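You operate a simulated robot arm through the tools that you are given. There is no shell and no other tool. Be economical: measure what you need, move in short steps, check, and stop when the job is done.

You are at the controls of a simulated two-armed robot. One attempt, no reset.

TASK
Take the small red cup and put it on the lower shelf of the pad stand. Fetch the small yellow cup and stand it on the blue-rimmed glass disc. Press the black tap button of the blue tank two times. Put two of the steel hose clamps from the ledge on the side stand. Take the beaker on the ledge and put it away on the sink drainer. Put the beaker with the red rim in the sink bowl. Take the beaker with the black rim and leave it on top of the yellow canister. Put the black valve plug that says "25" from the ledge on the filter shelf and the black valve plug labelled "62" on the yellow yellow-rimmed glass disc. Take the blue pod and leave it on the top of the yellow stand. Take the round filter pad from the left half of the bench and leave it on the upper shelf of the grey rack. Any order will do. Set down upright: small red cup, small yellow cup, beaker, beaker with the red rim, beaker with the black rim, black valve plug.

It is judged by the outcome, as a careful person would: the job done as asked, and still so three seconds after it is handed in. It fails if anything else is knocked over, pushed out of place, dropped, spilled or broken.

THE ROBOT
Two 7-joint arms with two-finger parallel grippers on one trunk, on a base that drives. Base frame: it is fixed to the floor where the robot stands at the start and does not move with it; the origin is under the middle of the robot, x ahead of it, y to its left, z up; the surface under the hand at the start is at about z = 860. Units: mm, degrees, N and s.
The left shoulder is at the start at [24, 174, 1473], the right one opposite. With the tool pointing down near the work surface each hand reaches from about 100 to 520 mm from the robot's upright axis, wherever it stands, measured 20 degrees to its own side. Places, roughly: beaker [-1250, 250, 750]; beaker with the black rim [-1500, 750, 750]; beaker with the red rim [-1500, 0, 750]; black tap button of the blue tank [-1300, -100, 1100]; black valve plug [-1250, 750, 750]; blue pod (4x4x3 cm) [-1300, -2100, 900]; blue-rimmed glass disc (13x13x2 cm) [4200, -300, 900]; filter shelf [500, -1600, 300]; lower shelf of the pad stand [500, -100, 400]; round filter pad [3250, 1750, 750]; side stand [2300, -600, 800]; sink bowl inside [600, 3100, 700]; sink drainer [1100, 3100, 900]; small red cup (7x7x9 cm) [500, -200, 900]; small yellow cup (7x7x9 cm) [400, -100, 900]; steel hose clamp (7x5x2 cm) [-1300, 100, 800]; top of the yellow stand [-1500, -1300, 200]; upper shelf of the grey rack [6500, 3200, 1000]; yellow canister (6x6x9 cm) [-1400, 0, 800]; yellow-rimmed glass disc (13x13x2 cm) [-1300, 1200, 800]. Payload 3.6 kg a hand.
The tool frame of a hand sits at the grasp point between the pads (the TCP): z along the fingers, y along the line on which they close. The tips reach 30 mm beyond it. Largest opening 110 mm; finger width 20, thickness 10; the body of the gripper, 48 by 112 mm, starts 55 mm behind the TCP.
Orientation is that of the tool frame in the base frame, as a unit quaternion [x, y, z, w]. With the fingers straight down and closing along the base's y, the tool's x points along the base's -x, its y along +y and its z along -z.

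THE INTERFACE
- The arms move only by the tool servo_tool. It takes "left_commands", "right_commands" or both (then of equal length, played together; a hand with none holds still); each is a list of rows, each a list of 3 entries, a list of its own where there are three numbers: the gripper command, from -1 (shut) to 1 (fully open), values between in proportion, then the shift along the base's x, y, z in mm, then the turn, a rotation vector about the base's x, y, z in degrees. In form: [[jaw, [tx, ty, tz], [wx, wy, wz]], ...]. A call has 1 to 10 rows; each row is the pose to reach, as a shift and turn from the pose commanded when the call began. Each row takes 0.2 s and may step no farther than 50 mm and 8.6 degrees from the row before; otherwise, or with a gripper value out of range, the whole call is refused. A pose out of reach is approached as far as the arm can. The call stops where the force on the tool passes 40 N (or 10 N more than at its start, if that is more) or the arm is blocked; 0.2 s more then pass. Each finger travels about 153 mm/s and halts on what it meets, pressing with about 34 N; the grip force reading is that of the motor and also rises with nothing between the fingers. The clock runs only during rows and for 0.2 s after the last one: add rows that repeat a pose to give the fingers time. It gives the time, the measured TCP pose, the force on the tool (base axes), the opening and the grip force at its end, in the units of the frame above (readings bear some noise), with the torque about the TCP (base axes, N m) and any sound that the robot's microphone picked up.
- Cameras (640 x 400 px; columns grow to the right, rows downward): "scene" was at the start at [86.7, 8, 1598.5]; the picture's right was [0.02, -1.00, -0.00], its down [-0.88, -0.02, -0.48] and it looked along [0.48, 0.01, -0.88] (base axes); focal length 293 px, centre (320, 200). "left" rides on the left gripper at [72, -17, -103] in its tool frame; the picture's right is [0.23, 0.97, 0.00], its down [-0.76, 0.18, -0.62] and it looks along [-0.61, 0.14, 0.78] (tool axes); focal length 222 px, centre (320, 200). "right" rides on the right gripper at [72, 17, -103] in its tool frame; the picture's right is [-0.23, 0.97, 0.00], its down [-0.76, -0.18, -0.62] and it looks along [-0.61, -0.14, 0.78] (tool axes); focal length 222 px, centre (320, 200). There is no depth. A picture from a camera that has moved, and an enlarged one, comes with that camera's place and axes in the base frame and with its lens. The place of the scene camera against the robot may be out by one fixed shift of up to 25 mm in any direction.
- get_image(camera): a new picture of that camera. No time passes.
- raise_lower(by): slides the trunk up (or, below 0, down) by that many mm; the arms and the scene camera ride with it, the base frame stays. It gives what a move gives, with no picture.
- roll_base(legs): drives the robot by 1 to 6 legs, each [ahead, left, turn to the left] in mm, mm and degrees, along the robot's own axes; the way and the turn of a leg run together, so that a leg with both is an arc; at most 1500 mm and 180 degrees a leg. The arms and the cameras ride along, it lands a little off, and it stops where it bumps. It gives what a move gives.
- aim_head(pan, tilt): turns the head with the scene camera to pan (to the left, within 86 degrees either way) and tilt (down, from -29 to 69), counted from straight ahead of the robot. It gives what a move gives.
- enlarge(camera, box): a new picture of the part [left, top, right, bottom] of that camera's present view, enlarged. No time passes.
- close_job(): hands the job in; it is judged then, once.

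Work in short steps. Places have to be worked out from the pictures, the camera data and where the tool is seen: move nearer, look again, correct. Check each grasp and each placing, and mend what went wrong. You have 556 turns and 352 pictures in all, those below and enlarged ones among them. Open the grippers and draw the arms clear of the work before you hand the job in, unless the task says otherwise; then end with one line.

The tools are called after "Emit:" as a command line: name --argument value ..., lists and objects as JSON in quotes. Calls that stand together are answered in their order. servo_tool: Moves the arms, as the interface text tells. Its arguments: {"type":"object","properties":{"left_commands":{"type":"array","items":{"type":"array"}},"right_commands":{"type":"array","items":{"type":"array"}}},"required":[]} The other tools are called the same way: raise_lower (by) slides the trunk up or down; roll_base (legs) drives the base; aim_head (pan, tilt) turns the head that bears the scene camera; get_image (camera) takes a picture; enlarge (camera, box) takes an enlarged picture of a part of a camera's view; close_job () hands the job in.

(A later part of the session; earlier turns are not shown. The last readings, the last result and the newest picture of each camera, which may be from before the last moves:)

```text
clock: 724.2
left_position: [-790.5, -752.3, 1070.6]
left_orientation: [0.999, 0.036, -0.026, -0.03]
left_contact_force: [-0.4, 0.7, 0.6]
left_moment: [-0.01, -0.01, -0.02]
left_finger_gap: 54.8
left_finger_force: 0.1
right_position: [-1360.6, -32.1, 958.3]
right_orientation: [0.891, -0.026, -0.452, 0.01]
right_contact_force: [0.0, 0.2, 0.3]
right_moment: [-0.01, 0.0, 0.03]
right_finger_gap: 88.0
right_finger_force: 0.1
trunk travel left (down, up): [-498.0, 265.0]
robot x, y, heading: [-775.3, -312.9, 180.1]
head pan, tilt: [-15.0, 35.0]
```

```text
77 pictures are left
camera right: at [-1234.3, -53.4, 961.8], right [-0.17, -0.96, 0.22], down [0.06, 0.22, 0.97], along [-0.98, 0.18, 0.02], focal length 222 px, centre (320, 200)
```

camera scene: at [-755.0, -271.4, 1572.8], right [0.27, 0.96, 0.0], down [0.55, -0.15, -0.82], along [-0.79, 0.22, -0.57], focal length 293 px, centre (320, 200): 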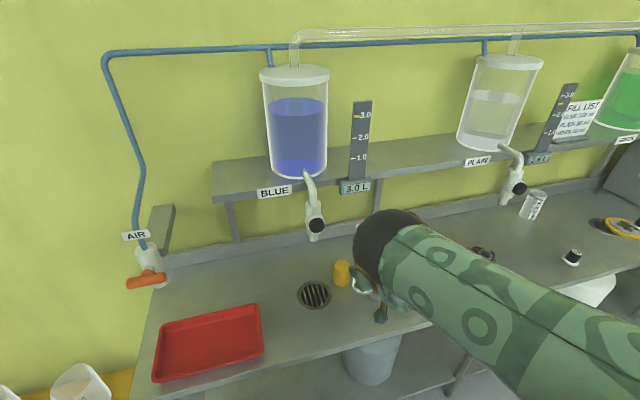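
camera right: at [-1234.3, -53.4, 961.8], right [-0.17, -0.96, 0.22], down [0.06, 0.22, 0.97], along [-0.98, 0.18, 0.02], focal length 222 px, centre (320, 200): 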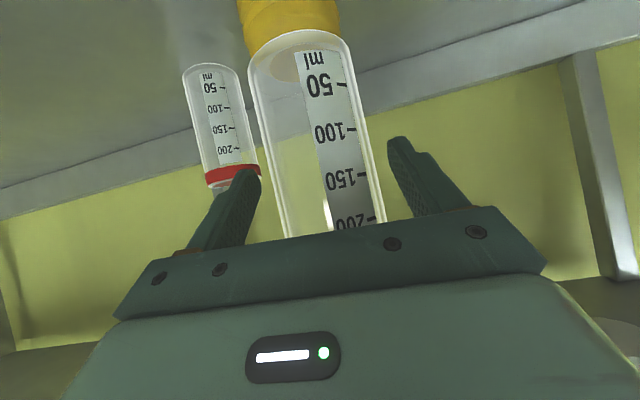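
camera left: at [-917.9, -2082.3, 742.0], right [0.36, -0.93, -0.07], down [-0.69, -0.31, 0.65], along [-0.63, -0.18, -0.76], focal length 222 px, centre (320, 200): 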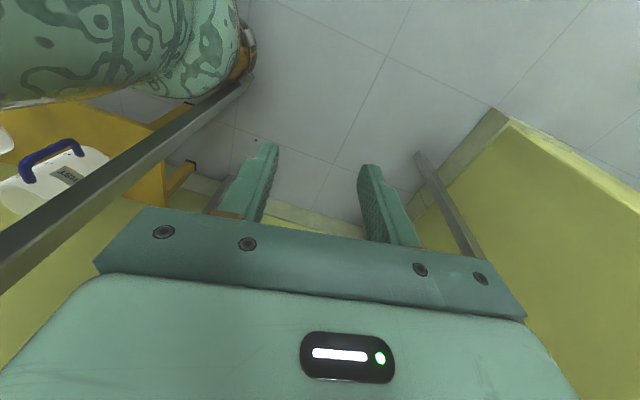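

Beaker stands on the canister. I back straight out and verify.

Emit:
roll_base --legs '[[-200, 0, 0]]'

Emit:
get_image --camera "right"

```text
clock: 725.9
left_position: [-587.7, -751.4, 1070.0]
left_orientation: [0.999, 0.035, -0.027, -0.031]
left_contact_force: [0.7, 0.2, -0.6]
left_moment: [-0.01, 0.04, -0.01]
left_finger_gap: 55.3
left_finger_force: 0.1
right_position: [-1156.9, -31.3, 957.5]
right_orientation: [0.891, -0.026, -0.452, 0.01]
right_contact_force: [-0.1, -0.4, 0.1]
right_moment: [0.01, -0.04, 0.0]
right_finger_gap: 87.8
right_finger_force: 0.2
trunk travel left (down, up): [-498.0, 265.0]
robot x, y, heading: [-567.5, -313.0, 179.9]
head pan, tilt: [-15.0, 35.0]
```

```text
76 pictures are left
camera right: at [-1031.4, -53.4, 962.1], right [-0.17, -0.96, 0.22], down [0.06, 0.22, 0.97], along [-0.98, 0.18, 0.02], focal length 222 px, centre (320, 200)
```

right: 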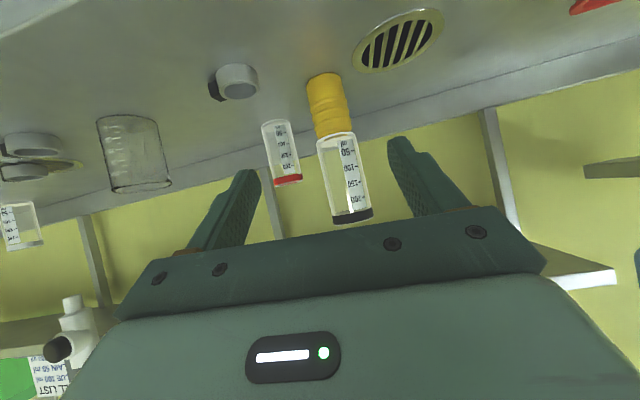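

Black-rim beaker stands on the canister. Next the red-rim beaker at ~(-1468,83): strafe right 114, lower, and approach.

Emit:
roll_base --legs '[[0, -114, 0]]'

Emit:
raise_lower --by -80

Emit:
roll_base --legs '[[190, 0, 0]]'

Emit:
get_image --camera "right"

```text
clock: 727.1
left_position: [-587.9, -636.0, 1069.5]
left_orientation: [0.999, 0.035, -0.026, -0.031]
left_contact_force: [0.5, 0.2, 0.5]
left_moment: [-0.03, 0.01, 0.03]
left_finger_gap: 55.2
left_finger_force: 0.1
right_position: [-1157.5, 82.1, 957.8]
right_orientation: [0.891, -0.027, -0.453, 0.009]
right_contact_force: [0.8, 0.1, 0.5]
right_moment: [-0.04, -0.02, -0.02]
right_finger_gap: 88.1
right_finger_force: 0.0
trunk travel left (down, up): [-498.0, 265.0]
robot x, y, heading: [-571.3, -195.0, 180.2]
head pan, tilt: [-15.0, 35.0]
```

```text
clock: 728.2
left_position: [-587.3, -637.1, 989.2]
left_orientation: [0.999, 0.035, -0.026, -0.03]
left_contact_force: [-0.6, 0.2, -0.5]
left_moment: [0.04, 0.01, 0.03]
left_finger_gap: 54.9
left_finger_force: 0.0
right_position: [-1158.1, 83.5, 878.3]
right_orientation: [0.891, -0.026, -0.452, 0.009]
right_contact_force: [0.0, 0.8, -0.1]
right_moment: [0.01, 0.0, -0.02]
right_finger_gap: 88.1
right_finger_force: 0.1
trunk travel left (down, up): [-418.0, 345.0]
robot x, y, heading: [-574.1, -200.0, 179.8]
head pan, tilt: [-15.0, 35.0]
```

```text
clock: 729.8
left_position: [-776.8, -636.7, 989.3]
left_orientation: [0.998, 0.037, -0.027, -0.031]
left_contact_force: [0.2, -1.0, -0.3]
left_moment: [0.02, 0.0, -0.02]
left_finger_gap: 55.1
left_finger_force: 0.0
right_position: [-1349.6, 81.1, 878.5]
right_orientation: [0.892, -0.025, -0.452, 0.011]
right_contact_force: [-1.0, 0.3, -0.3]
right_moment: [0.0, 0.04, 0.03]
right_finger_gap: 88.1
right_finger_force: 0.0
trunk travel left (down, up): [-418.0, 345.0]
robot x, y, heading: [-761.1, -198.0, -180.1]
head pan, tilt: [-15.0, 35.0]
```

```text
75 pictures are left
camera right: at [-1224.3, 59.7, 881.2], right [-0.17, -0.96, 0.22], down [0.06, 0.22, 0.97], along [-0.98, 0.18, 0.02], focal length 222 px, centre (320, 200)
```

right: 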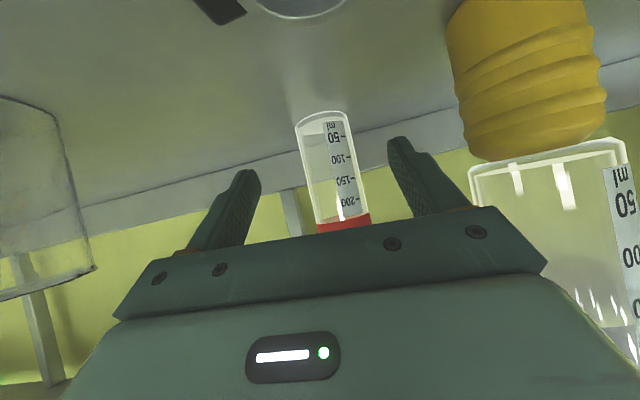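

Same geometry as the previous beaker; ~115 mm to go. I drive 85 then 30 mm and close.

Emit:
roll_base --legs '[[88, 0, 0]]'

Emit:
roll_base --legs '[[30, 0, 0]]'

Emit:
get_image --camera "right"

```text
clock: 730.9
left_position: [-867.4, -637.9, 989.5]
left_orientation: [0.999, 0.037, -0.026, -0.031]
left_contact_force: [-0.6, -0.8, 0.7]
left_moment: [0.02, -0.01, 0.0]
left_finger_gap: 55.4
left_finger_force: 0.0
right_position: [-1440.0, 81.8, 878.3]
right_orientation: [0.892, -0.025, -0.452, 0.011]
right_contact_force: [0.2, 0.2, -0.5]
right_moment: [0.0, 0.0, 0.0]
right_finger_gap: 87.7
right_finger_force: 0.1
trunk travel left (down, up): [-418.0, 345.0]
robot x, y, heading: [-851.4, -200.6, -180.2]
head pan, tilt: [-15.0, 35.0]
```

```text
clock: 731.7
left_position: [-897.8, -637.4, 989.9]
left_orientation: [0.999, 0.037, -0.026, -0.03]
left_contact_force: [0.2, 0.7, -0.9]
left_moment: [0.01, -0.01, 0.0]
left_finger_gap: 55.1
left_finger_force: 0.1
right_position: [-1468.9, 80.9, 878.6]
right_orientation: [0.892, -0.025, -0.451, 0.011]
right_contact_force: [0.1, 0.0, 0.0]
right_moment: [-0.02, -0.02, 0.0]
right_finger_gap: 87.8
right_finger_force: 0.0
trunk travel left (down, up): [-418.0, 345.0]
robot x, y, heading: [-885.4, -198.8, -179.9]
head pan, tilt: [-15.0, 35.0]
```

```text
74 pictures are left
camera right: at [-1343.6, 59.4, 881.2], right [-0.17, -0.96, 0.22], down [0.06, 0.22, 0.97], along [-0.98, 0.18, 0.02], focal length 222 px, centre (320, 200)
```

right: 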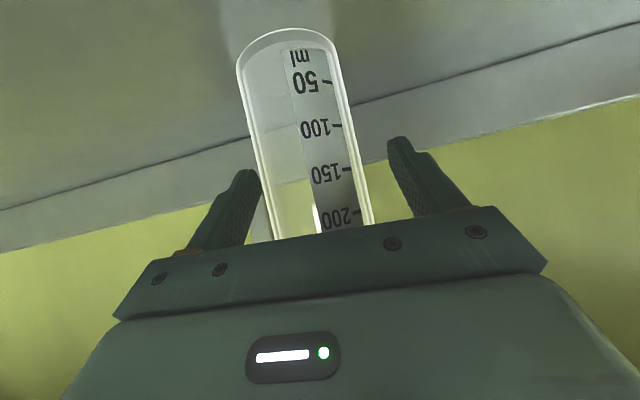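

Matches the earlier pre-grasp view. I close, lift 40 mm, and back out.

Emit:
servo_tool --right_commands '[[0.35, [0, 0, 0], [0, 0, 0]], [0.2, [0, 0, 0], [0, 0, 0]], [0, [0, 0, 0], [0, 0, 0]], [-1, [0, 0, 0], [0, 0, 0]], [-1, [0, 0, 0], [0, 0, 0]]]'

Emit:
raise_lower --by 50

Emit:
roll_base --legs '[[-350, 0, 0]]'

Emit:
get_image --camera "right"

```text
clock: 732.9
left_position: [-895.8, -637.9, 989.9]
left_orientation: [0.999, 0.036, -0.027, -0.032]
left_contact_force: [-0.2, -0.2, 0.5]
left_moment: [-0.07, -0.02, -0.01]
left_finger_gap: 55.1
left_finger_force: 0.1
right_position: [-1466.7, 81.1, 878.1]
right_orientation: [0.891, -0.026, -0.452, 0.01]
right_contact_force: [0.7, 0.8, 1.9]
right_moment: [0.11, -0.06, 0.0]
right_finger_gap: 59.1
right_finger_force: 34.1
trunk travel left (down, up): [-418.0, 345.0]
robot x, y, heading: [-881.5, -199.8, -180.0]
head pan, tilt: [-15.0, 35.0]
```

```text
clock: 733.8
left_position: [-897.2, -637.7, 1039.4]
left_orientation: [0.999, 0.036, -0.026, -0.031]
left_contact_force: [-0.6, -0.8, 0.6]
left_moment: [-0.01, 0.01, -0.01]
left_finger_gap: 55.0
left_finger_force: 0.0
right_position: [-1469.3, 80.1, 928.2]
right_orientation: [0.892, -0.025, -0.452, 0.011]
right_contact_force: [0.8, -0.2, -1.0]
right_moment: [0.05, -0.01, 0.01]
right_finger_gap: 59.1
right_finger_force: 33.8
trunk travel left (down, up): [-468.0, 295.0]
robot x, y, heading: [-880.3, -198.4, -179.7]
head pan, tilt: [-15.0, 35.0]
```

```text
clock: 736.1
left_position: [-547.6, -636.7, 1038.9]
left_orientation: [0.999, 0.037, -0.027, -0.029]
left_contact_force: [-0.6, -0.7, 0.3]
left_moment: [0.02, 0.02, 0.01]
left_finger_gap: 54.7
left_finger_force: 0.1
right_position: [-1119.2, 82.0, 928.6]
right_orientation: [0.891, -0.025, -0.452, 0.011]
right_contact_force: [-0.1, 0.2, -0.6]
right_moment: [-0.02, 0.01, -0.04]
right_finger_gap: 58.8
right_finger_force: 34.0
trunk travel left (down, up): [-468.0, 295.0]
robot x, y, heading: [-532.7, -201.0, -179.9]
head pan, tilt: [-15.0, 35.0]
```

```text
73 pictures are left
camera right: at [-993.4, 60.3, 932.0], right [-0.17, -0.96, 0.22], down [0.06, 0.22, 0.97], along [-0.98, 0.18, 0.02], focal length 222 px, centre (320, 200)
```

right: 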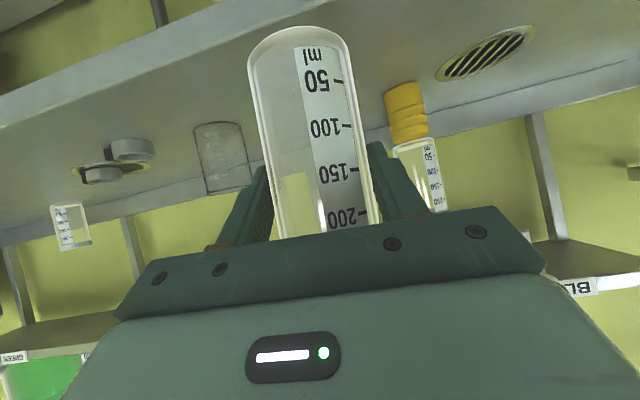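

Red-rim beaker held; the stack is intact. I turn and drive toward the sink.

Emit:
roll_base --legs '[[-150, 0, 0], [0, 0, -90], [1500, 0, 0], [300, 0, 0], [0, -650, 0]]'

Emit:
aim_head --pan -10 --tilt 30

Emit:
get_image --camera "scene"

```text
clock: 753.2
left_position: [-158.6, 1623.0, 1039.6]
left_orientation: [0.73, -0.682, 0.003, -0.04]
left_contact_force: [-0.2, -0.2, 0.3]
left_moment: [0.0, -0.04, -0.02]
left_finger_gap: 54.9
left_finger_force: 0.0
right_position: [563.7, 2192.3, 929.0]
right_orientation: [-0.611, 0.65, 0.327, 0.313]
right_contact_force: [0.4, 0.0, -1.1]
right_moment: [-0.04, 0.01, 0.03]
right_finger_gap: 59.1
right_finger_force: 34.0
trunk travel left (down, up): [-468.0, 295.0]
robot x, y, heading: [273.6, 1606.7, 89.9]
head pan, tilt: [-15.0, 35.0]
```

```text
clock: 753.9
left_position: [-158.7, 1623.7, 1040.8]
left_orientation: [0.73, -0.683, 0.003, -0.04]
left_contact_force: [0.9, 0.6, 0.5]
left_moment: [-0.03, 0.02, -0.03]
left_finger_gap: 55.1
left_finger_force: 0.1
right_position: [562.7, 2191.5, 927.6]
right_orientation: [-0.612, 0.65, 0.326, 0.312]
right_contact_force: [-0.3, -0.5, -0.2]
right_moment: [-0.01, 0.0, -0.01]
right_finger_gap: 58.9
right_finger_force: 34.1
trunk travel left (down, up): [-468.0, 295.0]
robot x, y, heading: [279.1, 1606.4, 89.6]
head pan, tilt: [-10.0, 30.0]
```

```text
72 pictures are left
camera scene: at [303.2, 1729.8, 1523.4], right [0.98, -0.18, 0.0], down [-0.09, -0.49, -0.87], along [0.15, 0.85, -0.5], focal length 293 px, centre (320, 200)
```

scene: 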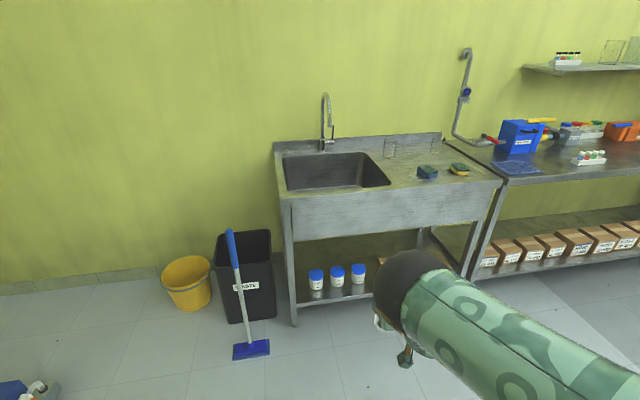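

Sink bowl spans x 360–845, y 2885–3305; faucet near x≈608. I'll set the beaker at about (480,3140). Raise, shift left, drive up and look.

Emit:
raise_lower --by 100

Emit:
roll_base --legs '[[0, 84, 0], [850, 0, 0]]'

Emit:
aim_head --pan -20 --tilt 50

Emit:
get_image --camera "scene"

Emit:
get_image --camera "right"

```text
clock: 755.2
left_position: [-158.5, 1623.1, 1139.4]
left_orientation: [0.73, -0.682, 0.002, -0.04]
left_contact_force: [1.0, 0.8, -0.4]
left_moment: [0.0, -0.01, 0.0]
left_finger_gap: 54.9
left_finger_force: 0.0
right_position: [563.3, 2191.3, 1027.9]
right_orientation: [-0.61, 0.651, 0.325, 0.313]
right_contact_force: [0.1, 0.4, -1.1]
right_moment: [-0.02, 0.0, 0.01]
right_finger_gap: 58.8
right_finger_force: 34.0
trunk travel left (down, up): [-568.0, 195.0]
robot x, y, heading: [280.3, 1605.1, 89.8]
head pan, tilt: [-10.0, 30.0]
```

```text
clock: 760.4
left_position: [-241.7, 2462.9, 1140.4]
left_orientation: [0.731, -0.681, 0.003, -0.04]
left_contact_force: [0.2, -0.2, 0.7]
left_moment: [0.02, 0.02, -0.02]
left_finger_gap: 54.9
left_finger_force: 0.1
right_position: [479.5, 3032.3, 1028.6]
right_orientation: [-0.612, 0.649, 0.326, 0.312]
right_contact_force: [-0.3, -0.3, -1.4]
right_moment: [-0.01, -0.01, 0.03]
right_finger_gap: 59.1
right_finger_force: 33.7
trunk travel left (down, up): [-568.0, 195.0]
robot x, y, heading: [197.6, 2445.6, 90.2]
head pan, tilt: [-10.0, 30.0]
```

```text
clock: 761.2
left_position: [-241.3, 2461.4, 1140.8]
left_orientation: [0.731, -0.682, 0.003, -0.04]
left_contact_force: [-0.3, 0.0, -0.2]
left_moment: [-0.01, 0.01, 0.0]
left_finger_gap: 54.8
left_finger_force: 0.0
right_position: [478.3, 3032.9, 1029.0]
right_orientation: [-0.612, 0.649, 0.326, 0.312]
right_contact_force: [-0.2, -0.3, -1.0]
right_moment: [0.02, 0.01, -0.02]
right_finger_gap: 58.8
right_finger_force: 34.5
trunk travel left (down, up): [-568.0, 195.0]
robot x, y, heading: [197.1, 2446.0, 89.9]
head pan, tilt: [-20.0, 50.0]
```

```text
71 pictures are left
camera scene: at [230.5, 2540.4, 1594.5], right [0.94, -0.34, 0.0], down [-0.26, -0.72, -0.64], along [0.22, 0.6, -0.77], focal length 293 px, centre (320, 200)
```

scene: 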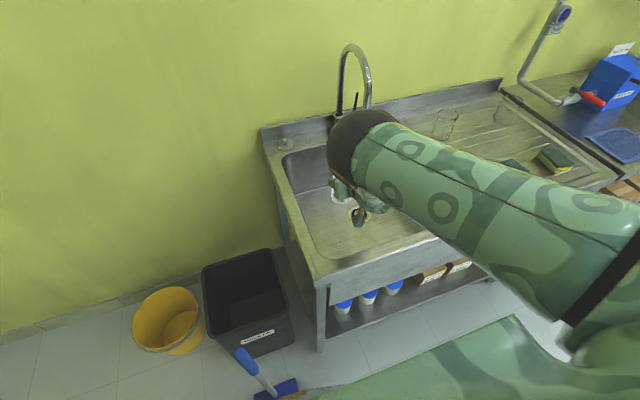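

```text
70 pictures are left
camera right: at [456.7, 2906.8, 1031.8], right [-0.96, 0.17, 0.22], down [0.22, -0.06, 0.97], along [0.18, 0.98, 0.02], focal length 222 px, centre (320, 200)
```

right: 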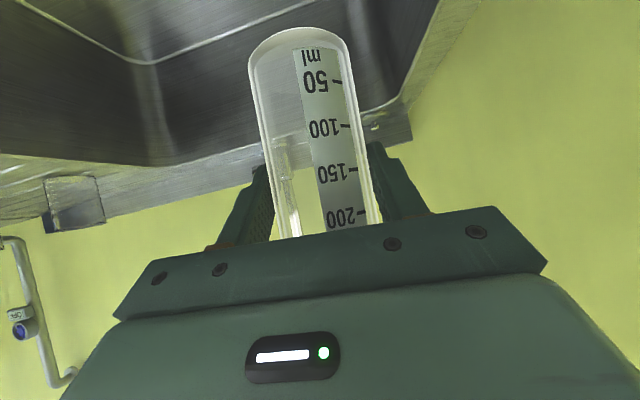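

The hand is over the bowl. I advance 100 mm and lower in stages.

Emit:
roll_base --legs '[[100, 0, 0]]'

Emit:
raise_lower --by -150

Emit:
get_image --camera "right"

Emit:
get_image --camera "scene"

```text
clock: 762.3
left_position: [-241.2, 2533.6, 1139.8]
left_orientation: [0.732, -0.68, 0.003, -0.04]
left_contact_force: [0.7, -0.3, 0.8]
left_moment: [-0.05, 0.03, 0.02]
left_finger_gap: 55.0
left_finger_force: 0.0
right_position: [477.5, 3105.4, 1028.1]
right_orientation: [-0.612, 0.649, 0.327, 0.312]
right_contact_force: [-0.4, 1.2, -1.4]
right_moment: [-0.04, -0.01, 0.01]
right_finger_gap: 59.1
right_finger_force: 33.7
trunk travel left (down, up): [-568.0, 195.0]
robot x, y, heading: [198.3, 2522.5, 90.2]
head pan, tilt: [-20.0, 50.0]
stopped in leg 1: the robot was blocked; the commanded pose is now the measured one
```

```text
clock: 764.1
left_position: [-241.5, 2533.1, 990.0]
left_orientation: [0.732, -0.68, 0.002, -0.041]
left_contact_force: [-0.1, 0.1, 0.1]
left_moment: [0.0, 0.01, 0.02]
left_finger_gap: 55.1
left_finger_force: 0.1
right_position: [478.2, 3104.4, 881.1]
right_orientation: [-0.611, 0.649, 0.327, 0.314]
right_contact_force: [0.3, 0.3, -0.9]
right_moment: [-0.01, 0.01, -0.01]
right_finger_gap: 59.1
right_finger_force: 33.8
trunk travel left (down, up): [-418.0, 345.0]
robot x, y, heading: [193.1, 2517.5, 90.1]
head pan, tilt: [-20.0, 50.0]
```

```text
69 pictures are left
camera right: at [456.5, 2979.1, 883.4], right [-0.96, 0.17, 0.22], down [0.22, -0.06, 0.97], along [0.18, 0.98, 0.02], focal length 222 px, centre (320, 200)
```

right: 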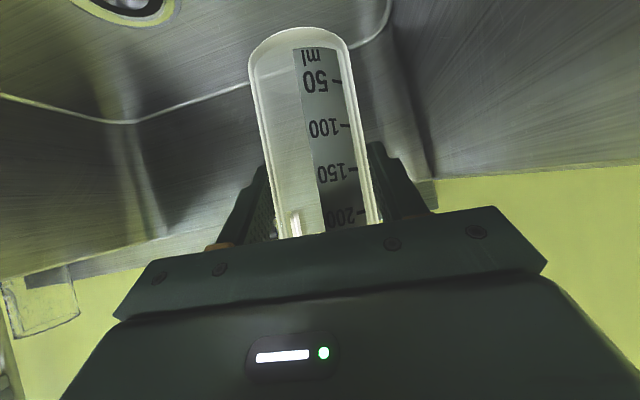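

```text
68 pictures are left
camera scene: at [230.4, 2638.5, 1443.7], right [0.94, -0.34, 0.0], down [-0.26, -0.72, -0.64], along [0.22, 0.6, -0.77], focal length 293 px, centre (320, 200)
```

scene: 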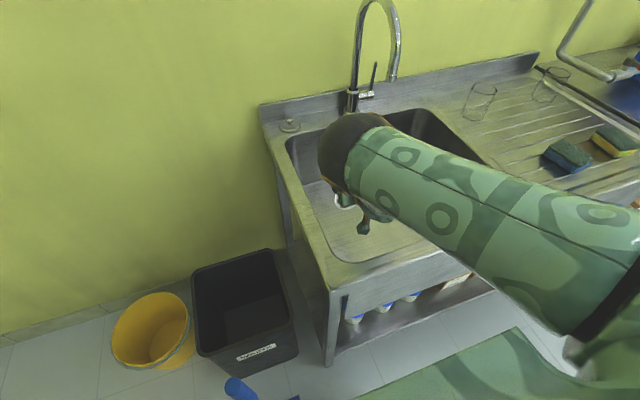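

I was stopped by something near the floor—probably the mop beside the bin. I check it.

Emit:
aim_head --pan 25 --tilt 60

Emit:
get_image --camera "scene"

```text
clock: 765.2
left_position: [-241.6, 2532.6, 990.5]
left_orientation: [0.732, -0.68, 0.002, -0.041]
left_contact_force: [0.5, -0.1, -0.6]
left_moment: [0.01, 0.02, 0.01]
left_finger_gap: 54.7
left_finger_force: 0.0
right_position: [478.0, 3104.8, 880.2]
right_orientation: [-0.612, 0.648, 0.328, 0.314]
right_contact_force: [0.2, -0.8, -1.6]
right_moment: [-0.01, 0.02, 0.0]
right_finger_gap: 58.9
right_finger_force: 33.9
trunk travel left (down, up): [-418.0, 345.0]
robot x, y, heading: [196.6, 2523.1, 90.1]
head pan, tilt: [25.0, 60.0]
```

```text
67 pictures are left
camera scene: at [175.9, 2627.1, 1431.0], right [0.91, 0.42, 0.0], down [0.36, -0.79, -0.5], along [-0.21, 0.45, -0.87], focal length 293 px, centre (320, 200)
```

scene: 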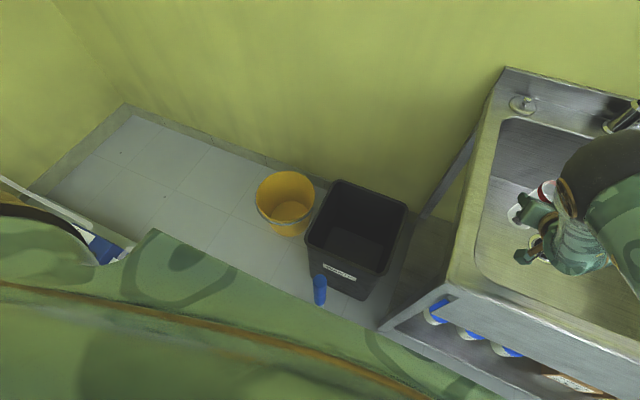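

The mop still stands. To keep the wrist clear of the front rim I extend the arm 28 mm further over the bowl.

Emit:
servo_tool --right_commands '[[-1, [0, 10, 0], [0, 0, 0]], [-1, [0, 20, 0], [0, 0, 0]], [-1, [0, 30, 0], [0, 0, 0]], [-1, [0, 30, 0], [0, 0, 0]]]'

Emit:
raise_lower --by -50

Emit:
aim_head --pan -20 --tilt 58

Emit:
get_image --camera "scene"

```text
clock: 766.2
left_position: [-241.6, 2534.3, 989.3]
left_orientation: [0.732, -0.68, 0.002, -0.041]
left_contact_force: [0.5, 0.6, -0.6]
left_moment: [-0.05, 0.0, 0.0]
left_finger_gap: 54.9
left_finger_force: 0.1
right_position: [478.3, 3135.7, 880.1]
right_orientation: [-0.612, 0.648, 0.328, 0.313]
right_contact_force: [-0.6, 0.1, -0.9]
right_moment: [0.02, 0.0, 0.02]
right_finger_gap: 59.0
right_finger_force: 34.0
trunk travel left (down, up): [-418.0, 345.0]
robot x, y, heading: [195.7, 2517.4, 90.2]
head pan, tilt: [25.0, 60.0]
```

```text
clock: 767.1
left_position: [-241.4, 2533.2, 939.8]
left_orientation: [0.732, -0.68, 0.002, -0.041]
left_contact_force: [-0.3, -1.1, 0.1]
left_moment: [0.03, 0.03, 0.0]
left_finger_gap: 55.1
left_finger_force: 0.1
right_position: [477.1, 3135.1, 830.9]
right_orientation: [-0.612, 0.648, 0.328, 0.313]
right_contact_force: [-0.5, 0.2, -0.4]
right_moment: [0.01, -0.03, 0.02]
right_finger_gap: 58.8
right_finger_force: 34.1
trunk travel left (down, up): [-368.0, 395.0]
robot x, y, heading: [197.5, 2520.4, 89.8]
head pan, tilt: [25.0, 60.0]
```

```text
clock: 768.2
left_position: [-240.6, 2535.2, 939.8]
left_orientation: [0.732, -0.68, 0.002, -0.041]
left_contact_force: [0.6, -0.2, 0.4]
left_moment: [0.01, 0.02, 0.01]
left_finger_gap: 55.0
left_finger_force: 0.0
right_position: [478.1, 3133.9, 830.2]
right_orientation: [-0.611, 0.649, 0.327, 0.314]
right_contact_force: [0.5, -0.3, -1.8]
right_moment: [-0.03, 0.0, 0.0]
right_finger_gap: 58.7
right_finger_force: 33.6
trunk travel left (down, up): [-368.0, 395.0]
robot x, y, heading: [195.1, 2522.6, 90.1]
head pan, tilt: [-20.0, 58.0]
```

```text
66 pictures are left
camera scene: at [227.6, 2645.7, 1382.8], right [0.94, -0.34, 0.0], down [-0.29, -0.8, -0.53], along [0.18, 0.5, -0.85], focal length 293 px, centre (320, 200)
```

scene: 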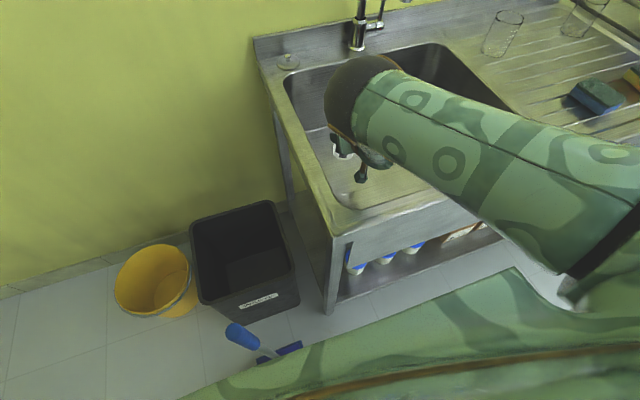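

Emit:
raise_lower --by -25

Emit:
raise_lower --by -10

Emit:
raise_lower --by -8

Emit:
raise_lower --by -8

```text
clock: 768.9
left_position: [-241.7, 2533.7, 913.1]
left_orientation: [0.732, -0.68, 0.002, -0.041]
left_contact_force: [0.0, -0.2, -0.7]
left_moment: [-0.02, 0.01, 0.05]
left_finger_gap: 55.4
left_finger_force: 0.2
right_position: [477.1, 3134.4, 805.0]
right_orientation: [-0.612, 0.648, 0.327, 0.313]
right_contact_force: [0.0, 0.6, -0.6]
right_moment: [0.0, -0.01, -0.01]
right_finger_gap: 58.9
right_finger_force: 34.0
trunk travel left (down, up): [-343.0, 420.0]
robot x, y, heading: [197.7, 2520.0, 89.9]
head pan, tilt: [-20.0, 58.0]
```

```text
clock: 769.5
left_position: [-241.8, 2533.6, 904.2]
left_orientation: [0.732, -0.68, 0.002, -0.041]
left_contact_force: [-0.5, -0.1, 0.0]
left_moment: [0.05, -0.01, -0.01]
left_finger_gap: 55.1
left_finger_force: 0.1
right_position: [478.4, 3135.2, 794.8]
right_orientation: [-0.611, 0.649, 0.327, 0.313]
right_contact_force: [0.3, -1.0, -1.7]
right_moment: [0.01, 0.02, -0.01]
right_finger_gap: 59.2
right_finger_force: 34.1
trunk travel left (down, up): [-333.0, 430.0]
robot x, y, heading: [197.8, 2521.1, 90.0]
head pan, tilt: [-20.0, 58.0]
```

```text
clock: 770.1
left_position: [-241.6, 2533.8, 895.9]
left_orientation: [0.732, -0.68, 0.003, -0.042]
left_contact_force: [0.1, 0.4, 0.2]
left_moment: [0.04, -0.01, 0.02]
left_finger_gap: 54.7
left_finger_force: 0.1
right_position: [478.8, 3134.4, 786.3]
right_orientation: [-0.611, 0.649, 0.327, 0.314]
right_contact_force: [0.1, -0.2, -0.6]
right_moment: [-0.02, -0.01, 0.02]
right_finger_gap: 58.8
right_finger_force: 34.3
trunk travel left (down, up): [-325.0, 438.0]
robot x, y, heading: [198.4, 2518.8, 90.2]
head pan, tilt: [-20.0, 58.0]
```

```text
clock: 770.6
left_position: [-241.1, 2534.3, 888.3]
left_orientation: [0.732, -0.681, 0.002, -0.041]
left_contact_force: [0.7, -1.0, 0.5]
left_moment: [0.0, -0.03, 0.03]
left_finger_gap: 55.2
left_finger_force: 0.0
right_position: [477.6, 3134.9, 778.9]
right_orientation: [-0.612, 0.648, 0.328, 0.313]
right_contact_force: [-0.1, 0.3, -1.1]
right_moment: [-0.04, 0.01, 0.0]
right_finger_gap: 58.9
right_finger_force: 33.6
trunk travel left (down, up): [-317.0, 446.0]
robot x, y, heading: [197.4, 2522.0, 90.1]
head pan, tilt: [-20.0, 58.0]
```

Emit:
get_image --camera "right"

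Emit:
raise_lower --by -10

Emit:
raise_lower --by -8

```text
65 pictures are left
camera right: at [456.5, 3009.0, 782.2], right [-0.96, 0.17, 0.22], down [0.22, -0.06, 0.97], along [0.18, 0.98, 0.02], focal length 222 px, centre (320, 200)
```

right: 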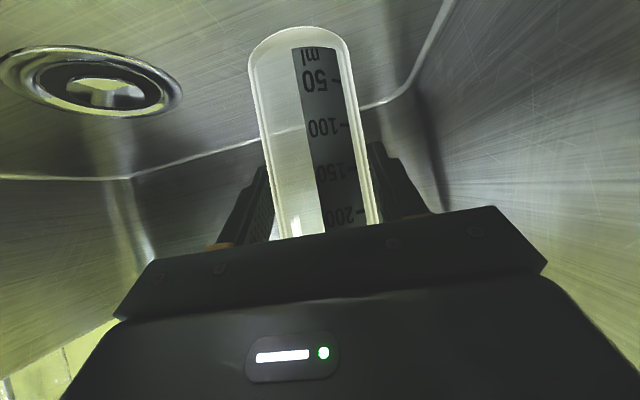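

```text
clock: 771.2
left_position: [-241.8, 2533.4, 877.1]
left_orientation: [0.732, -0.68, 0.003, -0.04]
left_contact_force: [-0.1, -0.2, -0.1]
left_moment: [0.04, -0.01, 0.01]
left_finger_gap: 55.2
left_finger_force: 0.1
right_position: [478.3, 3133.1, 768.3]
right_orientation: [-0.612, 0.648, 0.327, 0.313]
right_contact_force: [-0.9, -0.3, -0.6]
right_moment: [-0.02, 0.03, 0.01]
right_finger_gap: 59.3
right_finger_force: 34.1
trunk travel left (down, up): [-307.0, 456.0]
robot x, y, heading: [196.9, 2519.4, 89.9]
head pan, tilt: [-20.0, 58.0]
```

```text
clock: 771.8
left_position: [-241.5, 2533.0, 869.2]
left_orientation: [0.732, -0.68, 0.003, -0.041]
left_contact_force: [-0.5, 0.2, -0.1]
left_moment: [-0.01, 0.02, -0.01]
left_finger_gap: 54.8
left_finger_force: 0.1
right_position: [478.6, 3134.4, 761.1]
right_orientation: [-0.612, 0.648, 0.328, 0.313]
right_contact_force: [-0.4, -0.4, -1.3]
right_moment: [-0.01, -0.02, 0.02]
right_finger_gap: 58.9
right_finger_force: 33.9
trunk travel left (down, up): [-299.0, 464.0]
robot x, y, heading: [193.4, 2521.1, 90.2]
head pan, tilt: [-20.0, 58.0]
```

Emit:
raise_lower --by -8

Emit:
raise_lower --by -8

Emit:
raise_lower --by -8

```text
clock: 772.4
left_position: [-241.9, 2532.8, 863.1]
left_orientation: [0.732, -0.68, 0.003, -0.041]
left_contact_force: [-0.3, -0.4, -0.7]
left_moment: [-0.01, 0.02, -0.02]
left_finger_gap: 54.8
left_finger_force: 0.1
right_position: [477.8, 3135.5, 756.8]
right_orientation: [-0.611, 0.647, 0.329, 0.315]
right_contact_force: [0.7, 2.0, 15.2]
right_moment: [0.22, -0.51, 0.03]
right_finger_gap: 58.7
right_finger_force: 33.7
trunk travel left (down, up): [-291.0, 472.0]
robot x, y, heading: [197.5, 2518.5, 89.9]
head pan, tilt: [-20.0, 58.0]
```

```text
clock: 772.9
left_position: [-242.0, 2533.0, 854.6]
left_orientation: [0.732, -0.68, 0.002, -0.041]
left_contact_force: [0.2, 0.4, 0.5]
left_moment: [-0.03, 0.0, 0.02]
left_finger_gap: 55.1
left_finger_force: 0.0
right_position: [477.9, 3133.5, 744.6]
right_orientation: [-0.612, 0.649, 0.326, 0.313]
right_contact_force: [-0.1, 0.3, 12.2]
right_moment: [0.21, -0.32, 0.0]
right_finger_gap: 57.5
right_finger_force: 34.4
trunk travel left (down, up): [-283.0, 480.0]
robot x, y, heading: [198.3, 2521.1, 90.0]
head pan, tilt: [-20.0, 58.0]
```

```text
clock: 773.5
left_position: [-241.3, 2533.3, 847.1]
left_orientation: [0.732, -0.68, 0.003, -0.042]
left_contact_force: [-0.3, -0.3, 0.9]
left_moment: [-0.01, 0.01, -0.02]
left_finger_gap: 55.0
left_finger_force: 0.0
right_position: [477.0, 3133.7, 738.7]
right_orientation: [-0.613, 0.648, 0.328, 0.312]
right_contact_force: [-0.4, 1.3, 14.9]
right_moment: [0.35, -0.39, 0.02]
right_finger_gap: 57.4
right_finger_force: 33.7
trunk travel left (down, up): [-275.0, 488.0]
robot x, y, heading: [194.5, 2515.8, 89.9]
head pan, tilt: [-20.0, 58.0]
```

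Contact with the bowl floor (the beaker slid slightly in the grip). I open and lift out.

Emit:
servo_tool --right_commands '[[0.12, [0, 0, 0], [0, 0, 0]], [0.2, [0, 0, 0], [0, 0, 0]], [0.35, [0, 0, 0], [0, 0, 0]], [0.55, [0, 0, 0], [0, 0, 0]], [0.7, [0, 0, 0], [0, 0, 0]], [0.7, [0, 0, 0], [0, 0, 0]]]'

Emit:
raise_lower --by 150

Emit:
get_image --camera "right"

```text
clock: 774.9
left_position: [-242.4, 2533.5, 846.1]
left_orientation: [0.732, -0.681, 0.003, -0.04]
left_contact_force: [-0.1, 0.2, 0.1]
left_moment: [-0.01, 0.0, -0.02]
left_finger_gap: 55.1
left_finger_force: 0.0
right_position: [478.9, 3134.5, 736.7]
right_orientation: [-0.612, 0.649, 0.327, 0.312]
right_contact_force: [-0.4, 0.0, 0.3]
right_moment: [-0.01, -0.03, 0.03]
right_finger_gap: 93.3
right_finger_force: 0.1
trunk travel left (down, up): [-275.0, 488.0]
robot x, y, heading: [196.6, 2522.1, 90.2]
head pan, tilt: [-20.0, 58.0]
```

```text
clock: 776.7
left_position: [-241.1, 2532.2, 996.3]
left_orientation: [0.732, -0.68, 0.003, -0.04]
left_contact_force: [-0.7, -0.1, -0.2]
left_moment: [-0.01, -0.05, -0.02]
left_finger_gap: 55.1
left_finger_force: 0.0
right_position: [479.3, 3134.6, 886.8]
right_orientation: [-0.612, 0.648, 0.328, 0.312]
right_contact_force: [0.3, 0.6, -0.1]
right_moment: [0.01, -0.02, 0.02]
right_finger_gap: 93.5
right_finger_force: 0.0
trunk travel left (down, up): [-425.0, 338.0]
robot x, y, heading: [198.7, 2522.0, 89.7]
head pan, tilt: [-20.0, 58.0]
```

```text
64 pictures are left
camera right: at [456.7, 3009.0, 889.5], right [-0.96, 0.17, 0.22], down [0.22, -0.06, 0.97], along [0.18, 0.98, 0.02], focal length 222 px, centre (320, 200)
```

right: 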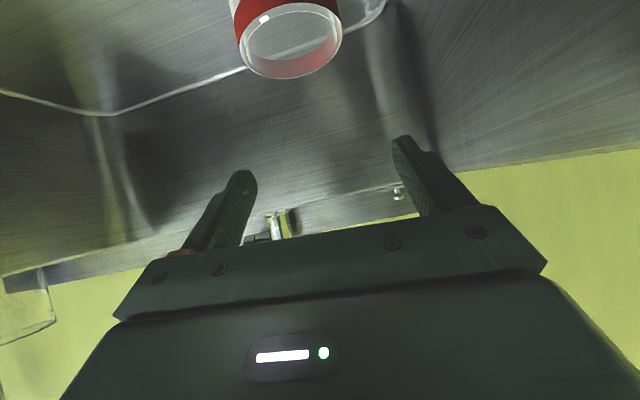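

The red-rim beaker stands in the bowl. I raise, back away, retract the arm and set the hand vertical for the plain beaker.

Emit:
raise_lower --by 100

Emit:
roll_base --legs '[[-700, 0, 0]]'

Emit:
raise_lower --by 62

Emit:
servo_tool --right_commands '[[0.5, [5, -30, 10], [0, 0, 0]], [0.5, [12, -60, 20], [0, 0, 0]], [0.5, [20, -90, 30], [0, 0, 0]], [0.5, [28, -120, 40], [0, 0, 0]], [0.5, [36, -150, 40], [0, 0, 0]], [0.5, [44, -180, 40], [0, 0, 0]], [0.5, [52, -210, 40], [0, 0, 0]], [0.5, [58, -240, 40], [0, 0, 0]], [0.5, [62, -265, 40], [0, 0, 0]], [0.5, [62, -280, 40], [0, 0, 0]]]'

Emit:
servo_tool --right_commands '[[0.5, [0, 0, -10], [-8, 0, 0]], [0.5, [0, 0, -20], [-16, 0, 0]], [0.5, [0, 0, -30], [-24, 0, 0]], [0.5, [0, 0, -40], [-32, 0, 0]], [0.5, [0, 0, -50], [-40, 0, 0]], [0.5, [0, 0, -60], [-48, 0, 0]], [0.5, [0, 0, -70], [-54, 0, 0]], [0.5, [0, 0, -70], [-54, 0, 0]]]'

```text
clock: 778.0
left_position: [-240.3, 2533.6, 1096.0]
left_orientation: [0.732, -0.68, 0.003, -0.04]
left_contact_force: [-0.2, 0.1, 0.3]
left_moment: [0.02, 0.0, -0.04]
left_finger_gap: 54.7
left_finger_force: 0.1
right_position: [479.1, 3134.7, 986.6]
right_orientation: [-0.612, 0.649, 0.328, 0.312]
right_contact_force: [-0.7, 0.5, -0.2]
right_moment: [-0.03, 0.03, 0.03]
right_finger_gap: 93.5
right_finger_force: 0.0
trunk travel left (down, up): [-525.0, 238.0]
robot x, y, heading: [198.8, 2520.0, 90.1]
head pan, tilt: [-20.0, 58.0]
```

```text
clock: 781.8
left_position: [-240.1, 1837.6, 1095.9]
left_orientation: [0.733, -0.679, 0.002, -0.041]
left_contact_force: [-0.4, 0.8, -0.5]
left_moment: [0.0, 0.04, 0.03]
left_finger_gap: 55.1
left_finger_force: 0.0
right_position: [475.6, 2441.8, 986.8]
right_orientation: [-0.614, 0.647, 0.328, 0.312]
right_contact_force: [0.0, -0.9, 0.3]
right_moment: [0.01, 0.0, 0.04]
right_finger_gap: 93.4
right_finger_force: 0.1
trunk travel left (down, up): [-525.0, 238.0]
robot x, y, heading: [197.0, 1829.3, 90.4]
head pan, tilt: [-20.0, 58.0]
```

```text
clock: 782.8
left_position: [-240.8, 1837.6, 1159.4]
left_orientation: [0.734, -0.678, 0.002, -0.042]
left_contact_force: [-0.2, -0.1, 0.3]
left_moment: [-0.02, -0.04, -0.02]
left_finger_gap: 55.0
left_finger_force: 0.1
right_position: [476.2, 2442.0, 1048.8]
right_orientation: [-0.614, 0.647, 0.327, 0.312]
right_contact_force: [0.2, 0.0, -0.2]
right_moment: [-0.01, -0.02, -0.03]
right_finger_gap: 93.7
right_finger_force: 0.1
trunk travel left (down, up): [-587.0, 176.0]
robot x, y, heading: [199.7, 1824.5, 90.1]
head pan, tilt: [-20.0, 58.0]
```

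```text
clock: 785.0
left_position: [-240.3, 1837.8, 1157.2]
left_orientation: [0.733, -0.679, 0.002, -0.041]
left_contact_force: [0.6, 0.4, -0.7]
left_moment: [0.01, 0.03, 0.0]
left_finger_gap: 55.0
left_finger_force: 0.0
right_position: [537.5, 2161.8, 1088.4]
right_orientation: [-0.614, 0.647, 0.327, 0.312]
right_contact_force: [1.2, -0.3, -0.3]
right_moment: [0.03, -0.01, -0.02]
right_finger_gap: 82.6
right_finger_force: 0.2
trunk travel left (down, up): [-587.0, 176.0]
robot x, y, heading: [195.7, 1827.3, 90.2]
head pan, tilt: [-20.0, 58.0]
```

```text
clock: 786.8
left_position: [-240.6, 1837.5, 1158.3]
left_orientation: [0.733, -0.679, 0.002, -0.041]
left_contact_force: [-1.2, -0.3, 0.1]
left_moment: [-0.05, -0.01, -0.02]
left_finger_gap: 55.1
left_finger_force: 0.1
right_position: [538.0, 2161.4, 1019.0]
right_orientation: [-0.688, 0.726, -0.002, -0.001]
right_contact_force: [-1.2, 0.1, -0.3]
right_moment: [-0.04, -0.01, 0.0]
right_finger_gap: 82.5
right_finger_force: 0.1
trunk travel left (down, up): [-587.0, 176.0]
robot x, y, heading: [195.7, 1827.7, 90.2]
head pan, tilt: [-20.0, 58.0]
```

Hand vertical. I drive back to the ledge in front of the plain beaker.

Emit:
roll_base --legs '[[0, 0, 90], [700, 0, 0], [0, 1500, 0], [0, 300, 0]]'

Emit:
servo_tool --right_commands '[[1, [-25, -25, -10], [0, 0, 1]], [1, [-50, -50, -20], [0, 0, 2]], [1, [-80, -80, -30], [0, 0, 3]], [1, [-105, -105, -40], [0, 0, 3]], [1, [-115, -125, -50], [0, 0, 3]], [1, [-115, -125, -50], [0, 0, 3]]]'

Emit:
aim_head --pan -15 --tilt 40

Emit:
get_image --camera "scene"

```text
clock: 803.2
left_position: [-463.4, -425.4, 1157.5]
left_orientation: [0.998, 0.047, -0.027, -0.03]
left_contact_force: [-0.6, -0.4, 0.1]
left_moment: [0.02, 0.02, 0.01]
left_finger_gap: 55.3
left_finger_force: 0.0
right_position: [-798.8, 351.0, 1018.6]
right_orientation: [1.0, -0.019, 0.002, -0.001]
right_contact_force: [0.2, -0.3, 0.7]
right_moment: [0.0, -0.01, 0.01]
right_finger_gap: 82.7
right_finger_force: 0.1
trunk travel left (down, up): [-587.0, 176.0]
robot x, y, heading: [-456.7, 13.0, -179.1]
head pan, tilt: [-20.0, 58.0]
```

```text
clock: 804.6
left_position: [-462.3, -426.4, 1158.8]
left_orientation: [0.998, 0.047, -0.028, -0.03]
left_contact_force: [-0.7, 1.0, -0.1]
left_moment: [-0.02, -0.01, 0.01]
left_finger_gap: 54.8
left_finger_force: 0.1
right_position: [-913.8, 224.6, 967.4]
right_orientation: [1.0, 0.009, 0.003, -0.001]
right_contact_force: [0.1, 0.9, 0.3]
right_moment: [0.02, -0.03, 0.0]
right_finger_gap: 109.9
right_finger_force: 0.0
trunk travel left (down, up): [-587.0, 176.0]
robot x, y, heading: [-461.8, 13.7, -178.7]
head pan, tilt: [-20.0, 58.0]
```

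```text
clock: 805.4
left_position: [-463.2, -425.1, 1157.6]
left_orientation: [0.998, 0.046, -0.027, -0.03]
left_contact_force: [-0.4, -0.7, -0.1]
left_moment: [0.02, -0.01, 0.0]
left_finger_gap: 54.8
left_finger_force: 0.0
right_position: [-913.5, 223.8, 967.9]
right_orientation: [1.0, 0.006, 0.002, 0.0]
right_contact_force: [-0.1, -0.7, 1.2]
right_moment: [0.02, -0.01, -0.03]
right_finger_gap: 109.8
right_finger_force: 0.0
trunk travel left (down, up): [-587.0, 176.0]
robot x, y, heading: [-456.5, 13.1, -179.1]
head pan, tilt: [-15.0, 40.0]
```

```text
63 pictures are left
camera scene: at [-548.0, 40.8, 1627.6], right [0.24, 0.97, 0.0], down [0.62, -0.15, -0.77], along [-0.74, 0.18, -0.64], focal length 293 px, centre (320, 200)
```

scene: 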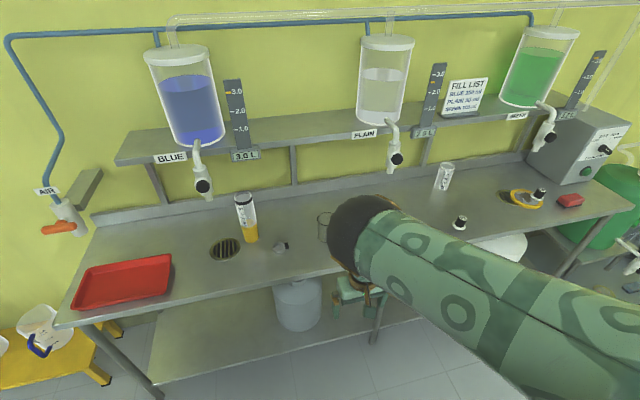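

Emit:
roll_base --legs '[[335, 0, -0.9]]'

Emit:
get_image --camera "right"

```text
clock: 807.6
left_position: [-807.4, -428.2, 1157.4]
left_orientation: [0.999, 0.037, -0.026, -0.03]
left_contact_force: [0.5, 0.0, -0.3]
left_moment: [0.0, -0.02, -0.03]
left_finger_gap: 54.8
left_finger_force: 0.0
right_position: [-1245.2, 229.0, 966.9]
right_orientation: [1.0, -0.002, 0.002, -0.001]
right_contact_force: [-0.2, -0.3, -0.4]
right_moment: [-0.01, 0.0, 0.0]
right_finger_gap: 110.0
right_finger_force: 0.1
trunk travel left (down, up): [-587.0, 176.0]
robot x, y, heading: [-793.4, 9.7, 180.1]
head pan, tilt: [-15.0, 40.0]
```

```text
62 pictures are left
camera right: at [-1173.8, 212.1, 1070.9], right [-0.23, -0.97, 0.0], down [-0.76, 0.18, 0.62], along [-0.6, 0.15, -0.78], focal length 222 px, centre (320, 200)
```

right: 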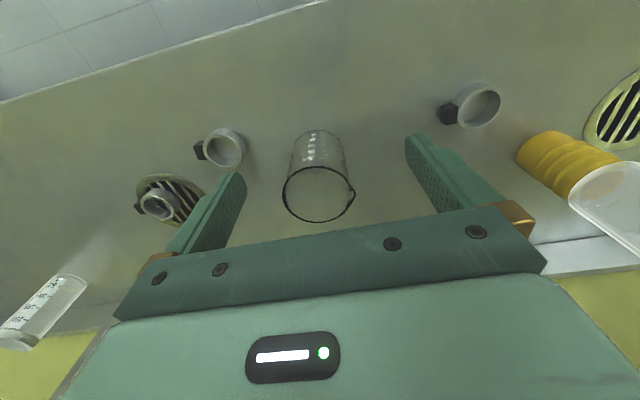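

Beaker at (-1297,245), ~68 mm wide, rim z≈900. I align, narrow the fingers to ~92 mm, lower and grasp.

Emit:
roll_base --legs '[[52, -16, 0]]'

Emit:
servo_tool --right_commands '[[0.7, [0, 0, 0], [0, 0, 0]], [0.7, [0, 0, 0], [0, 0, 0]]]'

Emit:
raise_lower --by -55

Emit:
get_image --camera "right"

```text
clock: 808.5
left_position: [-858.6, -412.0, 1157.7]
left_orientation: [0.998, 0.037, -0.027, -0.032]
left_contact_force: [-0.5, -0.5, 0.2]
left_moment: [0.0, -0.01, -0.01]
left_finger_gap: 54.9
left_finger_force: 0.0
right_position: [-1297.4, 246.0, 967.6]
right_orientation: [1.0, -0.002, 0.001, -0.001]
right_contact_force: [-0.1, 0.0, 0.0]
right_moment: [0.01, -0.02, -0.01]
right_finger_gap: 110.3
right_finger_force: 0.0
trunk travel left (down, up): [-587.0, 176.0]
robot x, y, heading: [-847.7, 24.1, 179.9]
head pan, tilt: [-15.0, 40.0]
```

```text
clock: 809.1
left_position: [-860.6, -411.4, 1158.6]
left_orientation: [0.999, 0.037, -0.026, -0.031]
left_contact_force: [0.0, 0.6, -0.5]
left_moment: [0.01, -0.05, -0.01]
left_finger_gap: 55.0
left_finger_force: 0.1
right_position: [-1298.8, 245.5, 967.1]
right_orientation: [1.0, -0.002, 0.001, -0.001]
right_contact_force: [-0.6, -0.9, 0.6]
right_moment: [0.0, -0.01, -0.02]
right_finger_gap: 93.3
right_finger_force: 0.1
trunk travel left (down, up): [-587.0, 176.0]
robot x, y, heading: [-846.9, 28.2, 180.1]
head pan, tilt: [-15.0, 40.0]
```

```text
clock: 810.1
left_position: [-859.9, -411.9, 1103.0]
left_orientation: [0.999, 0.036, -0.027, -0.03]
left_contact_force: [0.2, -0.3, 0.2]
left_moment: [0.03, 0.0, 0.01]
left_finger_gap: 54.9
left_finger_force: 0.0
right_position: [-1296.2, 245.1, 913.2]
right_orientation: [1.0, -0.002, 0.001, -0.001]
right_contact_force: [-0.7, -0.2, 0.0]
right_moment: [0.02, -0.01, -0.02]
right_finger_gap: 93.5
right_finger_force: 0.0
trunk travel left (down, up): [-532.0, 231.0]
robot x, y, heading: [-847.4, 26.8, 180.2]
head pan, tilt: [-15.0, 40.0]
```

```text
61 pictures are left
camera right: at [-1225.3, 227.9, 1016.0], right [-0.23, -0.97, 0.0], down [-0.76, 0.18, 0.62], along [-0.6, 0.15, -0.78], focal length 222 px, centre (320, 200)
```

right: 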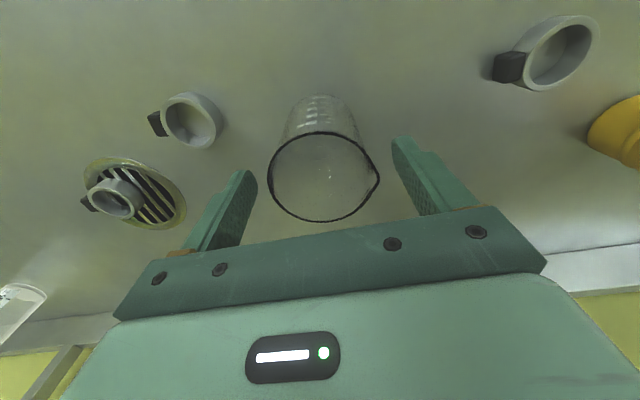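

Perfectly aligned. Lower 45 mm and close.

Emit:
raise_lower --by -45

Emit:
servo_tool --right_commands '[[0.4, [0, 0, 0], [0, 0, 0]], [0.2, [0, 0, 0], [0, 0, 0]], [0.0, [0, 0, 0], [0, 0, 0]], [-1, [0, 0, 0], [0, 0, 0]], [-1, [0, 0, 0], [0, 0, 0]]]'

Emit:
raise_lower --by 120

Emit:
get_image --camera "right"

```text
clock: 811.0
left_position: [-859.9, -412.0, 1057.7]
left_orientation: [0.998, 0.037, -0.027, -0.031]
left_contact_force: [0.3, -0.1, 0.7]
left_moment: [0.0, 0.0, -0.02]
left_finger_gap: 55.1
left_finger_force: 0.1
right_position: [-1296.8, 245.0, 867.8]
right_orientation: [1.0, -0.003, 0.001, -0.001]
right_contact_force: [0.0, 0.1, 0.4]
right_moment: [0.01, -0.02, 0.0]
right_finger_gap: 93.6
right_finger_force: 0.1
trunk travel left (down, up): [-487.0, 276.0]
robot x, y, heading: [-847.4, 27.8, 180.0]
head pan, tilt: [-15.0, 40.0]
```

```text
clock: 812.1
left_position: [-860.6, -413.0, 1058.9]
left_orientation: [0.999, 0.036, -0.027, -0.03]
left_contact_force: [0.3, 0.9, 0.2]
left_moment: [-0.01, 0.02, -0.02]
left_finger_gap: 55.2
left_finger_force: 0.1
right_position: [-1297.3, 245.2, 867.7]
right_orientation: [1.0, -0.003, 0.002, -0.001]
right_contact_force: [1.1, 0.9, 2.1]
right_moment: [-0.02, -0.04, 0.05]
right_finger_gap: 71.8
right_finger_force: 33.6
trunk travel left (down, up): [-487.0, 276.0]
robot x, y, heading: [-843.0, 26.0, 180.1]
head pan, tilt: [-15.0, 40.0]
```

```text
clock: 813.6
left_position: [-860.4, -411.4, 1178.9]
left_orientation: [0.999, 0.037, -0.026, -0.03]
left_contact_force: [0.5, -0.7, 0.7]
left_moment: [0.0, -0.01, 0.0]
left_finger_gap: 55.1
left_finger_force: 0.1
right_position: [-1298.3, 245.3, 987.0]
right_orientation: [1.0, -0.003, 0.002, -0.001]
right_contact_force: [0.8, -0.1, -1.3]
right_moment: [0.04, 0.0, 0.0]
right_finger_gap: 71.9
right_finger_force: 34.4
trunk travel left (down, up): [-607.0, 156.0]
robot x, y, heading: [-842.8, 29.2, 180.2]
head pan, tilt: [-15.0, 40.0]
```

```text
60 pictures are left
camera right: at [-1225.3, 228.0, 1090.5], right [-0.23, -0.97, 0.0], down [-0.76, 0.18, 0.62], along [-0.6, 0.15, -0.78], focal length 222 px, centre (320, 200)
```

right: 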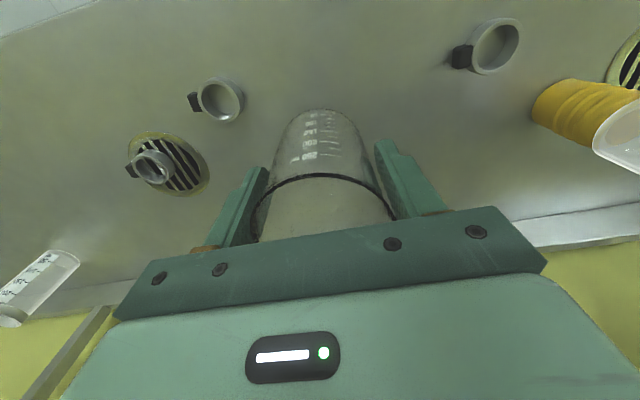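

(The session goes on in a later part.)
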